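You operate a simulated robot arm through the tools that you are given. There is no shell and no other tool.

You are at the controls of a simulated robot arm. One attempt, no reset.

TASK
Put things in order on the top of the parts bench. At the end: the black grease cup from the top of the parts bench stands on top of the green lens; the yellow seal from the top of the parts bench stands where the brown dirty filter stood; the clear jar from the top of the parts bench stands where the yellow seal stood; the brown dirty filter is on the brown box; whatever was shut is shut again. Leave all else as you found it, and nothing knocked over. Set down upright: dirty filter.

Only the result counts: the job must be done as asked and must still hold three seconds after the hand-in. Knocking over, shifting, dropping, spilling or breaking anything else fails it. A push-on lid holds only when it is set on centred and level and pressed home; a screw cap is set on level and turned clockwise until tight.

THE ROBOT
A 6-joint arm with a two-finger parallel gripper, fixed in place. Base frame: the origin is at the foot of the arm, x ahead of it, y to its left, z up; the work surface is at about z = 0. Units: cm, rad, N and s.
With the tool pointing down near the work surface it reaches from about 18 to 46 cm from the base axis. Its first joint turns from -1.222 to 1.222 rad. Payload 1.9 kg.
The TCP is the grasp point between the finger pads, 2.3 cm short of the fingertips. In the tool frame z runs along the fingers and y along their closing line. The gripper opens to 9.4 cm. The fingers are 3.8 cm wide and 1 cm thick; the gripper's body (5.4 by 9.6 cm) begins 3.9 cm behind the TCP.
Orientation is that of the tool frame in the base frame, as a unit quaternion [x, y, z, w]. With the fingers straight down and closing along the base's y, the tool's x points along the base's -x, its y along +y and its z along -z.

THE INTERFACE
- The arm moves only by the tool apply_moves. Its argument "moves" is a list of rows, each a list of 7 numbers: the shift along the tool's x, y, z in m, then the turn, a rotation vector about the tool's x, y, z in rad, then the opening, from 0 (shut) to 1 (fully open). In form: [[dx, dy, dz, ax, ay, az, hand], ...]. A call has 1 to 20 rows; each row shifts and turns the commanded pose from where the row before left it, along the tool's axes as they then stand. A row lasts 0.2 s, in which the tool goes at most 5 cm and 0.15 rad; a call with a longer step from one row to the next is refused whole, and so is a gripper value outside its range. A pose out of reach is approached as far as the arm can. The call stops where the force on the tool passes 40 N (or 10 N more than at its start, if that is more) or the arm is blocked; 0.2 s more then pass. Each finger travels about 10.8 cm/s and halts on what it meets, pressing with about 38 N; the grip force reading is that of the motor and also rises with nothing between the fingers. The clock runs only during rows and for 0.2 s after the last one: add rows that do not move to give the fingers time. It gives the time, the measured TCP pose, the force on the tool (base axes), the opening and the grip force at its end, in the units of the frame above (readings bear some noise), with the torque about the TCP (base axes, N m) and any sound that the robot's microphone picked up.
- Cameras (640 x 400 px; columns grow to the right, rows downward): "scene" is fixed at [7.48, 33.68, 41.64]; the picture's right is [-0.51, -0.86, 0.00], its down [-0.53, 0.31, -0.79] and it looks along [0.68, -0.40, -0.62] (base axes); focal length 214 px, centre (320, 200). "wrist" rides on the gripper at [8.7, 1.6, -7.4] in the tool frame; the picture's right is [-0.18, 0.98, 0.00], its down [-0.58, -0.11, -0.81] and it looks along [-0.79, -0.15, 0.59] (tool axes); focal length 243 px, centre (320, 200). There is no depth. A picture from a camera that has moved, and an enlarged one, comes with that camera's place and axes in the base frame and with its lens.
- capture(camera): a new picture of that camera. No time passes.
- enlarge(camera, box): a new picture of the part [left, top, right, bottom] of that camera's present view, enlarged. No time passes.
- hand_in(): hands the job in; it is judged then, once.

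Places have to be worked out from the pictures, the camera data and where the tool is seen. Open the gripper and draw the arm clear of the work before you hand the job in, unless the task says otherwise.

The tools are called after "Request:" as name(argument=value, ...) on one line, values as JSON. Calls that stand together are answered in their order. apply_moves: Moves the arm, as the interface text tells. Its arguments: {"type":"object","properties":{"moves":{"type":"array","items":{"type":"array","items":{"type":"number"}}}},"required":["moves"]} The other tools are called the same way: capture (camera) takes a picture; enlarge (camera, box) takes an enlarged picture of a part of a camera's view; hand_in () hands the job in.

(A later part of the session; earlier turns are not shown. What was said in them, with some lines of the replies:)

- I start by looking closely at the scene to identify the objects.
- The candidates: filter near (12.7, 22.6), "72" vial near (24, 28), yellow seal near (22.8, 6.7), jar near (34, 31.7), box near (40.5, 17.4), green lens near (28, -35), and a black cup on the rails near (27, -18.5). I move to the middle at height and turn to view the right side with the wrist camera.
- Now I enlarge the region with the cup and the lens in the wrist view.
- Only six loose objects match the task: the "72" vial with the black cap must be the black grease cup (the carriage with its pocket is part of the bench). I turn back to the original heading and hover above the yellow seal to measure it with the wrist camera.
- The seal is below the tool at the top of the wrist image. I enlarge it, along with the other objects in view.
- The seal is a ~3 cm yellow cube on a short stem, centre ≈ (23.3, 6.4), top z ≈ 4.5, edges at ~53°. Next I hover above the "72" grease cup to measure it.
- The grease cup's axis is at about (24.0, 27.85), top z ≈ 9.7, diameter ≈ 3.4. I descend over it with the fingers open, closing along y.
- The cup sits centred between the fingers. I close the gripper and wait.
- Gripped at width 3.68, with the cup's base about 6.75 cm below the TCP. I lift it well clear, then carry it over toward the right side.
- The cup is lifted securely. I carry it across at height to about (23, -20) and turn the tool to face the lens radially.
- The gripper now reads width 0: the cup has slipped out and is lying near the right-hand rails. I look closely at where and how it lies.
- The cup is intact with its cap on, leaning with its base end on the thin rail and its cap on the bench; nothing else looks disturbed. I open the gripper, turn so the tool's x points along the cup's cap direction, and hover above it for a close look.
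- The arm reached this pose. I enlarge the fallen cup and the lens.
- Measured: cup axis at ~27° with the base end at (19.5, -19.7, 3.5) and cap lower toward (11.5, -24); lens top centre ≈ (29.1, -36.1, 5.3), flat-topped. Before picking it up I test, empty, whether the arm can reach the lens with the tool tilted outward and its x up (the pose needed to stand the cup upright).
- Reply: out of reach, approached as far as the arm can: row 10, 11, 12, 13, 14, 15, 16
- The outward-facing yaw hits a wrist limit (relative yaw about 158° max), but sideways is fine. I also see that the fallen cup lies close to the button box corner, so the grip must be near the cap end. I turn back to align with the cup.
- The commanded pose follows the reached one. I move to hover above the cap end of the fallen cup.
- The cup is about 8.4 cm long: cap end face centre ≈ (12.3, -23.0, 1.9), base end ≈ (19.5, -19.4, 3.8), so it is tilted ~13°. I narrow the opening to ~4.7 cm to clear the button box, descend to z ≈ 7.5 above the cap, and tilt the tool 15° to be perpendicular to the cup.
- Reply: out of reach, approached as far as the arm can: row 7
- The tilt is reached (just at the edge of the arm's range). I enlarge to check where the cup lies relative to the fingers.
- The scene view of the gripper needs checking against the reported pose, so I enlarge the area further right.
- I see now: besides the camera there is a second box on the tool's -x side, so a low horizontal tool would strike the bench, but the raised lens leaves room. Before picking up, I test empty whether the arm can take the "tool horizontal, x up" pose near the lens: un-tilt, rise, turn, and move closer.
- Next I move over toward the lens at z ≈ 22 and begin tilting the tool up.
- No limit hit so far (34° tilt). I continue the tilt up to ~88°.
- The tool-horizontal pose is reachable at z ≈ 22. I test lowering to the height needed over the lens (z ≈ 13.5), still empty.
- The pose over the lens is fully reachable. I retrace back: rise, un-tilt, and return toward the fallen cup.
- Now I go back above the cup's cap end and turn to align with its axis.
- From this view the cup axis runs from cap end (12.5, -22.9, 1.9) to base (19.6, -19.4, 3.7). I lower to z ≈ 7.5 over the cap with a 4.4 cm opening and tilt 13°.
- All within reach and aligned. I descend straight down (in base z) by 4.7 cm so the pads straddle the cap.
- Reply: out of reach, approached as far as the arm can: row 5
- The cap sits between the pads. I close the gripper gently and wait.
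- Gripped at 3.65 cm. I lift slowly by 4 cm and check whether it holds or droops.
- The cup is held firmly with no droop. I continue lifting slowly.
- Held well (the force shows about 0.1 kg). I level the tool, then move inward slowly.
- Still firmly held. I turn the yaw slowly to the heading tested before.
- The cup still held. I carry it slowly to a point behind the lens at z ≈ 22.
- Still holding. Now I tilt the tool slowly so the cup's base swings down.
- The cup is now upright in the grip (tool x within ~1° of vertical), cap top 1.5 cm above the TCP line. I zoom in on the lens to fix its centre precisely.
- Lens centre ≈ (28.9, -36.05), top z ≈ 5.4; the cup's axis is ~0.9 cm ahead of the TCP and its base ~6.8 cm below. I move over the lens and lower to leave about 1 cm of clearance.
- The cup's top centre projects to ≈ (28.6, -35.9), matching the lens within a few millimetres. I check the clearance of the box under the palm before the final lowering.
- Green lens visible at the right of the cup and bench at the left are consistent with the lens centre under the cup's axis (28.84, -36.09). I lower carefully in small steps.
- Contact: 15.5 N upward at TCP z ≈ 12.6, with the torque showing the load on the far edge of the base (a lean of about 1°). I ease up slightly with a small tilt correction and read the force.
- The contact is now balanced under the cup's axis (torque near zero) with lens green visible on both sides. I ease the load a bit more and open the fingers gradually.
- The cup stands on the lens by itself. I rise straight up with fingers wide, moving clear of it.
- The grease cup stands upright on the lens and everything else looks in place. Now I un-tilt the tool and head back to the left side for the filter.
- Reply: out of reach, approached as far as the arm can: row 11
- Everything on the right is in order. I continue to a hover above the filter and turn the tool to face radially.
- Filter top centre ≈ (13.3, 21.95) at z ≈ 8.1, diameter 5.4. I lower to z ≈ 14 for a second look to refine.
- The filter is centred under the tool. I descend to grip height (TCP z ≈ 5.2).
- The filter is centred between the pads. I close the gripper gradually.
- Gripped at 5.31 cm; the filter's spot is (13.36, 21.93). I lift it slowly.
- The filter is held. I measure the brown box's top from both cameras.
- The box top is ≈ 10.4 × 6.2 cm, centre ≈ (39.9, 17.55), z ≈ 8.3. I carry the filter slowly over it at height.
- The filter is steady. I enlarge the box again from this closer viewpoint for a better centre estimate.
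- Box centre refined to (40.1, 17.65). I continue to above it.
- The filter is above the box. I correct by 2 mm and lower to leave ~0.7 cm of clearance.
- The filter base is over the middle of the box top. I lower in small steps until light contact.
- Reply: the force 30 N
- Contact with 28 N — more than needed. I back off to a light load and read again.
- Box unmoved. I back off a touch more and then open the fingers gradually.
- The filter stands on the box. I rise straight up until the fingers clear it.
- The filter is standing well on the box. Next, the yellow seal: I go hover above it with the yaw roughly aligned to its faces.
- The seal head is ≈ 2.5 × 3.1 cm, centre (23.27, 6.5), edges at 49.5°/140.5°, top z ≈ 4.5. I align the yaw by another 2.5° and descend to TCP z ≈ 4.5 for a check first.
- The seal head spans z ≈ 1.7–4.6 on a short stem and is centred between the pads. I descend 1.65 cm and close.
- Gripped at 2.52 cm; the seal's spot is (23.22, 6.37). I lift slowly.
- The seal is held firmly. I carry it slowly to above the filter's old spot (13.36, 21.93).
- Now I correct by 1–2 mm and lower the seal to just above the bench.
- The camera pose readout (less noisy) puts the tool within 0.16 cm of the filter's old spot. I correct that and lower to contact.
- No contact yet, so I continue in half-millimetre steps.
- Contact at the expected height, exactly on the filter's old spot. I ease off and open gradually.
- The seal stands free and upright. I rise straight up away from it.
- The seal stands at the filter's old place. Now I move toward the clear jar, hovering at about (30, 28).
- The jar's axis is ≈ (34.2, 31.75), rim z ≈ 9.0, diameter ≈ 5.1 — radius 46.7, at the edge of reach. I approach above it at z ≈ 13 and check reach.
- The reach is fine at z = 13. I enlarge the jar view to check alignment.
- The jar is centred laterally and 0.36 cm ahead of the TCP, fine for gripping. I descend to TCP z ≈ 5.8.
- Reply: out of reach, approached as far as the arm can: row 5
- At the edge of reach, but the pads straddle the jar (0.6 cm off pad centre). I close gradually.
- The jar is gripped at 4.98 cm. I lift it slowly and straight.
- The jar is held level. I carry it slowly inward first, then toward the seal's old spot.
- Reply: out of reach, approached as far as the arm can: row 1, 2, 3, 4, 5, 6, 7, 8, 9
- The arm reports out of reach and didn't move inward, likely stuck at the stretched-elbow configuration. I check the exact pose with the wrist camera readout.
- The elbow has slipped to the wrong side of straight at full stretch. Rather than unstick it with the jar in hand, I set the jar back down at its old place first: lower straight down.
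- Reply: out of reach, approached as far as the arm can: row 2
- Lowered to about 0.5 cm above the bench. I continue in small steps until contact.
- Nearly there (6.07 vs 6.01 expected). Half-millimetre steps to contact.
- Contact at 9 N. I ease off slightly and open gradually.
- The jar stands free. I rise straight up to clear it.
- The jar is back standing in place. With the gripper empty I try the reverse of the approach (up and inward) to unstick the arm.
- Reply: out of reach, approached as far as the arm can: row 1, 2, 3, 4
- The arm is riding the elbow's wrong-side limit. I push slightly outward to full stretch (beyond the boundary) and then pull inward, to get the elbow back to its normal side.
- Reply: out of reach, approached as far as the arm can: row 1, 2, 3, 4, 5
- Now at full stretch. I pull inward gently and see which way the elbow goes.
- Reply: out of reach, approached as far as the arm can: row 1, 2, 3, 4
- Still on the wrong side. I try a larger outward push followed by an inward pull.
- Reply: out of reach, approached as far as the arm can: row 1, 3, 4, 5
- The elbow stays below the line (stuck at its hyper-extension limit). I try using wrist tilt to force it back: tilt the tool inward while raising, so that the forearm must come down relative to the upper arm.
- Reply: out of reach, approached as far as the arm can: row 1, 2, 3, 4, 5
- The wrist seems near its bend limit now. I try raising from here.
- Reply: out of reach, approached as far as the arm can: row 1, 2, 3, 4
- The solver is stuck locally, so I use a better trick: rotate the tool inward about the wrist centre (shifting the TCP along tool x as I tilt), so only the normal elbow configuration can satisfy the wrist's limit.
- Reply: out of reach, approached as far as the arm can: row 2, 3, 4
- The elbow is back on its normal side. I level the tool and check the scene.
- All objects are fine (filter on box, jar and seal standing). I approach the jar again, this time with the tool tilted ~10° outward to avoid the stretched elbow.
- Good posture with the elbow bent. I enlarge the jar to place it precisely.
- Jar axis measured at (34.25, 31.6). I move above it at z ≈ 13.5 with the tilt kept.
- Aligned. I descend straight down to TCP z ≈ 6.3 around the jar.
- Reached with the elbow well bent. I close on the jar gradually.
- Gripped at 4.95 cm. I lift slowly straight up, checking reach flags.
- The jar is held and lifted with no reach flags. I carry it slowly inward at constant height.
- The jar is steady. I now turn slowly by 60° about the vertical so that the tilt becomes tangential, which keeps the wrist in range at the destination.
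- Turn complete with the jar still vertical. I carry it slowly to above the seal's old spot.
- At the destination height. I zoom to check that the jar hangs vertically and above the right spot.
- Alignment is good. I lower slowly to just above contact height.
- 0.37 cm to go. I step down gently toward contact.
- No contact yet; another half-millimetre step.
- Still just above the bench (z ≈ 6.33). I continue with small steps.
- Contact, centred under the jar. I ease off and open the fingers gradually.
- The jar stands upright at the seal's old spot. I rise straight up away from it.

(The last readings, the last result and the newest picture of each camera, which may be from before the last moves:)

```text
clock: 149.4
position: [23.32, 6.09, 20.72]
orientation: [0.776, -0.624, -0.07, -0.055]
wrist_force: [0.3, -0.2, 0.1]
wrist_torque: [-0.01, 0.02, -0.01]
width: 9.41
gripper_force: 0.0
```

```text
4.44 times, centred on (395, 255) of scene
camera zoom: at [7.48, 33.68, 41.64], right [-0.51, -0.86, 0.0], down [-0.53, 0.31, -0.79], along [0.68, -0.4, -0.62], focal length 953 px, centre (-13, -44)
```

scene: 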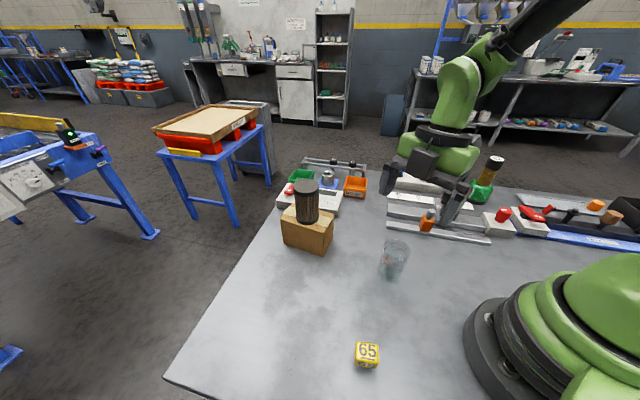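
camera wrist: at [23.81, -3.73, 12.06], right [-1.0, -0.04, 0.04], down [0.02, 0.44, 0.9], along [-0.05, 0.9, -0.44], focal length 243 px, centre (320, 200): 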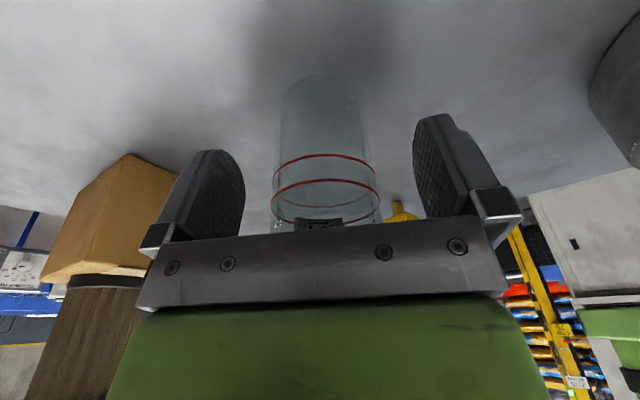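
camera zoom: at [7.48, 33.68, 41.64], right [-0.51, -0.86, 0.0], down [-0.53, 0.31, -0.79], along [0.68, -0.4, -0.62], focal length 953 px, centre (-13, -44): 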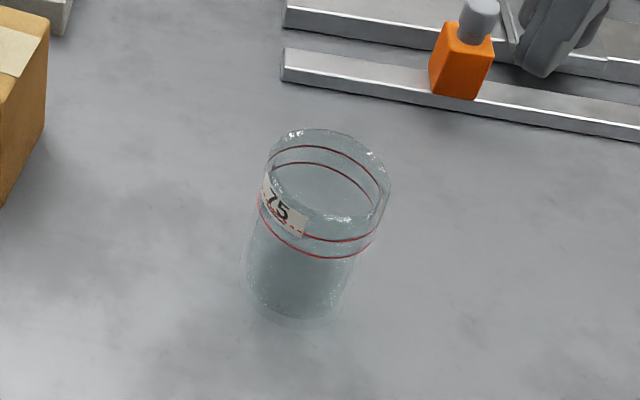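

The jar stands upright. I check its exact position from above with the wrist camera.

Request:
capture(camera="wrist")

Request:
enlarge(camera="wrist", box=[250, 0, 390, 110])

```text
taken
camera wrist: at [23.8, -3.75, 26.6], right [-1.0, -0.03, 0.04], down [0.02, 0.44, 0.9], along [-0.05, 0.9, -0.44], focal length 243 px, centre (320, 200)
```

wrist: 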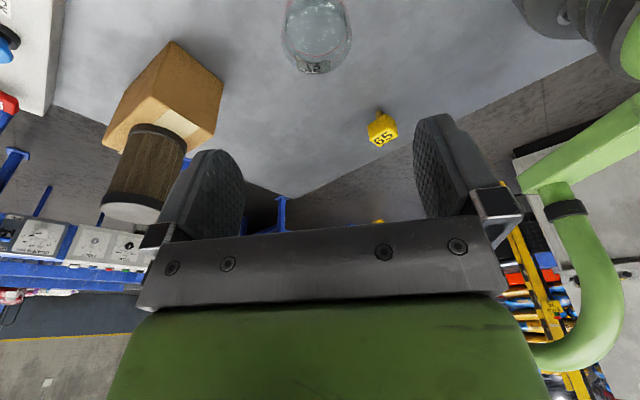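

```text
3.64 times, centred on (320, 55) of wrist
camera zoom: at [23.8, -3.75, 26.6], right [-1.0, -0.03, 0.04], down [0.02, 0.44, 0.9], along [-0.05, 0.9, -0.44], focal length 882 px, centre (320, 727)
```

zoom: 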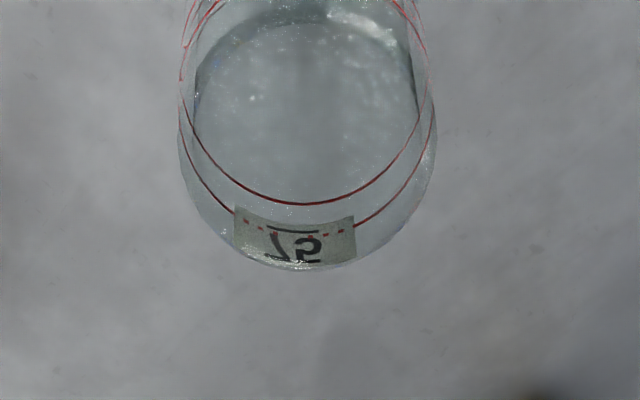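

The jar is at ≈ (23.0, 6.8), within about 0.4 cm of the seal's old spot, and upright. I level the tool, rise and draw clear, then check everything.

Request:
apply_moves(moves=[[0, 0, -0.02, 0, 0.09, 0, 1], [0, 0, -0.02, 0, 0.09, 0, 1], [0, 0, -0.03, 0, 0, 0, 1], [0.03, 0, -0.01, 0, 0, 0, 1], [0.03, 0, 0, 0, 0, 0, 1]])

Request:
capture(camera="scene")

Request:
capture(camera="wrist")

```text
clock: 150.6
position: [24.82, -0.37, 28.8]
orientation: [0.78, -0.626, -0.001, 0.001]
wrist_force: [-0.9, -0.2, -0.1]
wrist_torque: [0.05, -0.02, 0.0]
width: 9.38
gripper_force: 0.1
```

```text
taken
```

scene: 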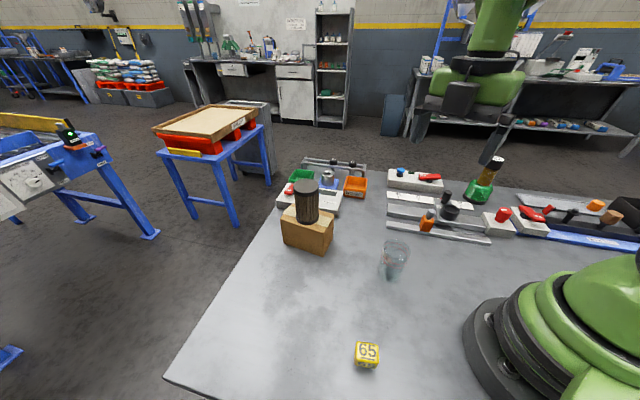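

```text
taken
camera wrist: at [24.95, -9.07, 36.16], right [-1.0, -0.03, 0.0], down [-0.02, 0.59, 0.81], along [-0.03, 0.81, -0.59], focal length 243 px, centre (320, 200)
```

wrist: 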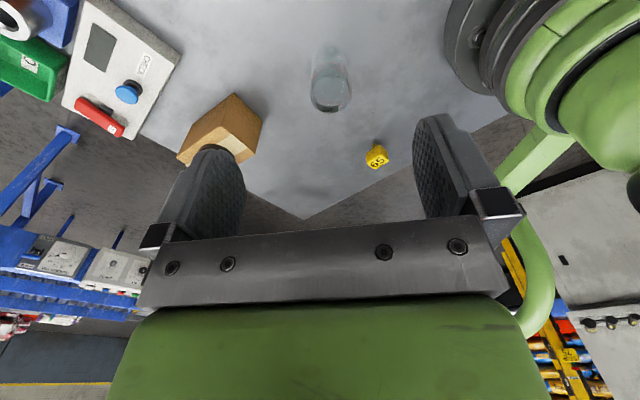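

I verify each placement with close-ups: the jar, the seal, the filter on the box, and the grease cup on the lens.

Request:
enlarge(camera="wrist", box=[270, 20, 400, 180])

Request:
enlarge(camera="scene", box=[430, 130, 580, 250])

Request:
enlarge(camera="scene", box=[260, 160, 440, 290])

Request:
enlarge(camera="scene", box=[330, 320, 400, 390])

```text
2.50 times, centred on (335, 100) of wrist
camera zoom: at [24.95, -9.07, 36.16], right [-1.0, -0.03, 0.0], down [-0.02, 0.59, 0.81], along [-0.03, 0.81, -0.59], focal length 606 px, centre (282, 450)
```

zoom: 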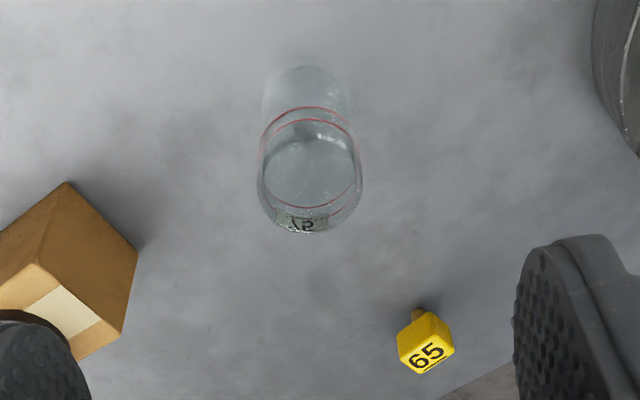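

```text
3.33 times, centred on (505, 190) of scene
camera zoom: at [7.48, 33.68, 41.64], right [-0.51, -0.86, 0.0], down [-0.53, 0.31, -0.79], along [0.68, -0.4, -0.62], focal length 715 px, centre (-297, 233)
```

zoom: 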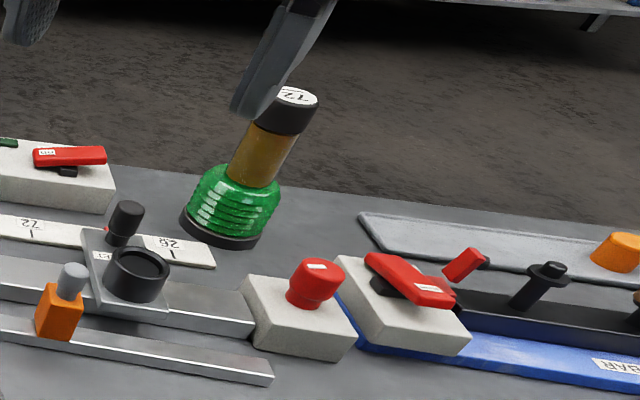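

```text
3.08 times, centred on (350, 225) of scene
camera zoom: at [7.48, 33.68, 41.64], right [-0.51, -0.86, 0.0], down [-0.53, 0.31, -0.79], along [0.68, -0.4, -0.62], focal length 660 px, centre (228, 123)
```

zoom: 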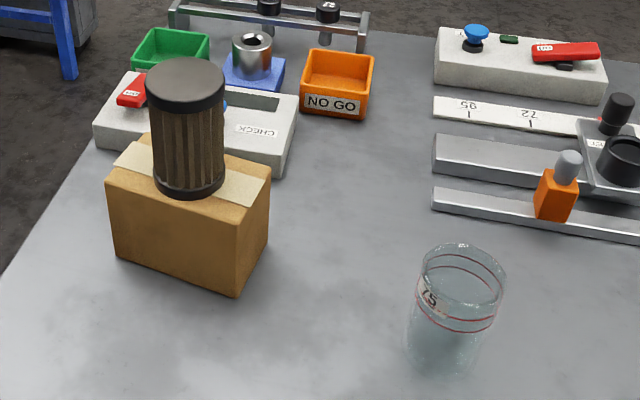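

```text
5.71 times, centred on (365, 355) of scene
camera zoom: at [7.48, 33.68, 41.64], right [-0.51, -0.86, 0.0], down [-0.53, 0.31, -0.79], along [0.68, -0.4, -0.62], focal length 1226 px, centre (63, -686)
```

zoom: 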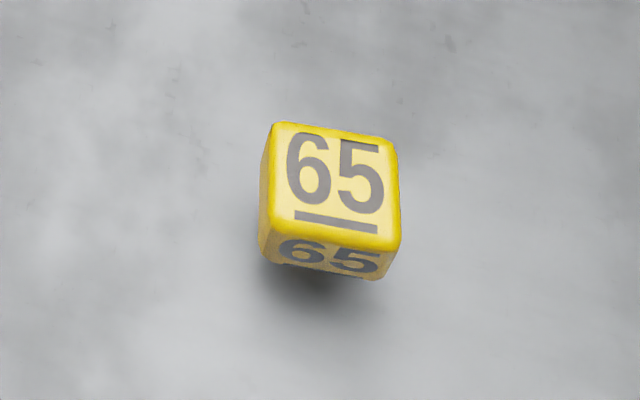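

Everything looks right. I compare the lens and the box with their earlier close-ups to be sure they did not shift.

Request:
enlarge(camera="scene", box=[455, 165, 505, 215])

Request:
enlarge(camera="scene", box=[265, 190, 355, 265])

```text
8.00 times, centred on (480, 190) of scene
camera zoom: at [7.48, 33.68, 41.64], right [-0.51, -0.86, 0.0], down [-0.53, 0.31, -0.79], along [0.68, -0.4, -0.62], focal length 1716 px, centre (-960, 280)
```

zoom: 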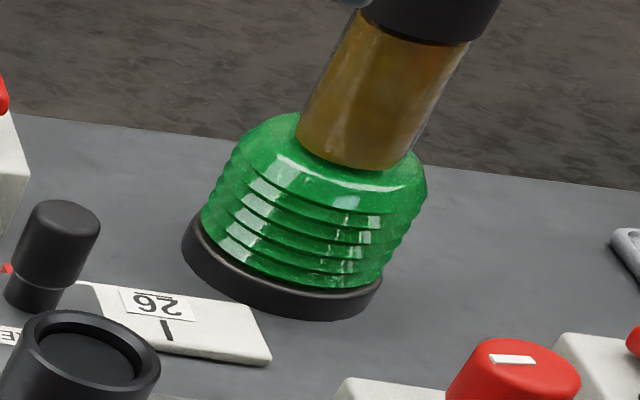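

```text
5.33 times, centred on (310, 228) of scene
camera zoom: at [7.48, 33.68, 41.64], right [-0.51, -0.86, 0.0], down [-0.53, 0.31, -0.79], along [0.68, -0.4, -0.62], focal length 1144 px, centre (373, 53)
```

zoom: 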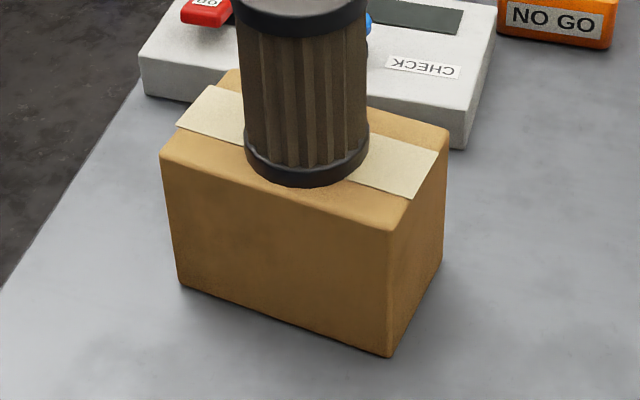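

Lens and box are exactly where they were. One last check of the rails and the carriage against the first close-up.

Request:
enlarge(camera="scene", box=[380, 160, 520, 247])

```text
4.57 times, centred on (450, 204) of scene
camera zoom: at [7.48, 33.68, 41.64], right [-0.51, -0.86, 0.0], down [-0.53, 0.31, -0.79], along [0.68, -0.4, -0.62], focal length 980 px, centre (-274, 184)
```

zoom: 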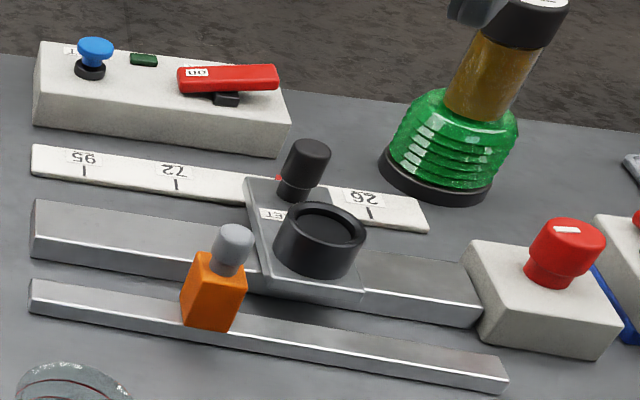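

The rails, carriage, slider and switches match the first close-up. The gripper is open, the arm is clear, and all four objects stand where they belong, so I hand the job in.

Request:
hand_in()

```text
The job is handed in.
```

The job is handed in. All four items were standing upright in their new places in my last check, though the grease cup was dropped once along the way.

| Item | Where it is now |
|---|---|
| Black grease cup (the "72" vial) | On top of the green lens, base flat |
| Brown dirty filter | Upright on the brown box, near the middle |
| Yellow seal ("65") | On the filter's old spot, within about 0.1 cm |
| Clear jar ("75") | On the seal's old spot, about 0.4 cm off centre |

- **The drop:** the cup slipped out of the gripper while I was carrying it across at speed. It landed leaning on the thin rail beside the red-button box. It looked unbroken with its cap still on, so I picked it up, stood it upright and placed it on the lens. I carried everything slowly after that.
- **The jar:** on the first try the arm's elbow jammed at full stretch, so I set the jar back down at its old spot, freed the arm and picked the jar up again. I saw no spill.
- **Everything else:** the lens, box, rails, slider and nearby switches match my earlier close-ups. I didn't open anything, so nothing needed shutting. The gripper was open and the arm clear when I handed in.

No object was named "grease cup" on its label. I took it to be the black-capped "72" vial, because the black cup on the rails belongs to the carriage.
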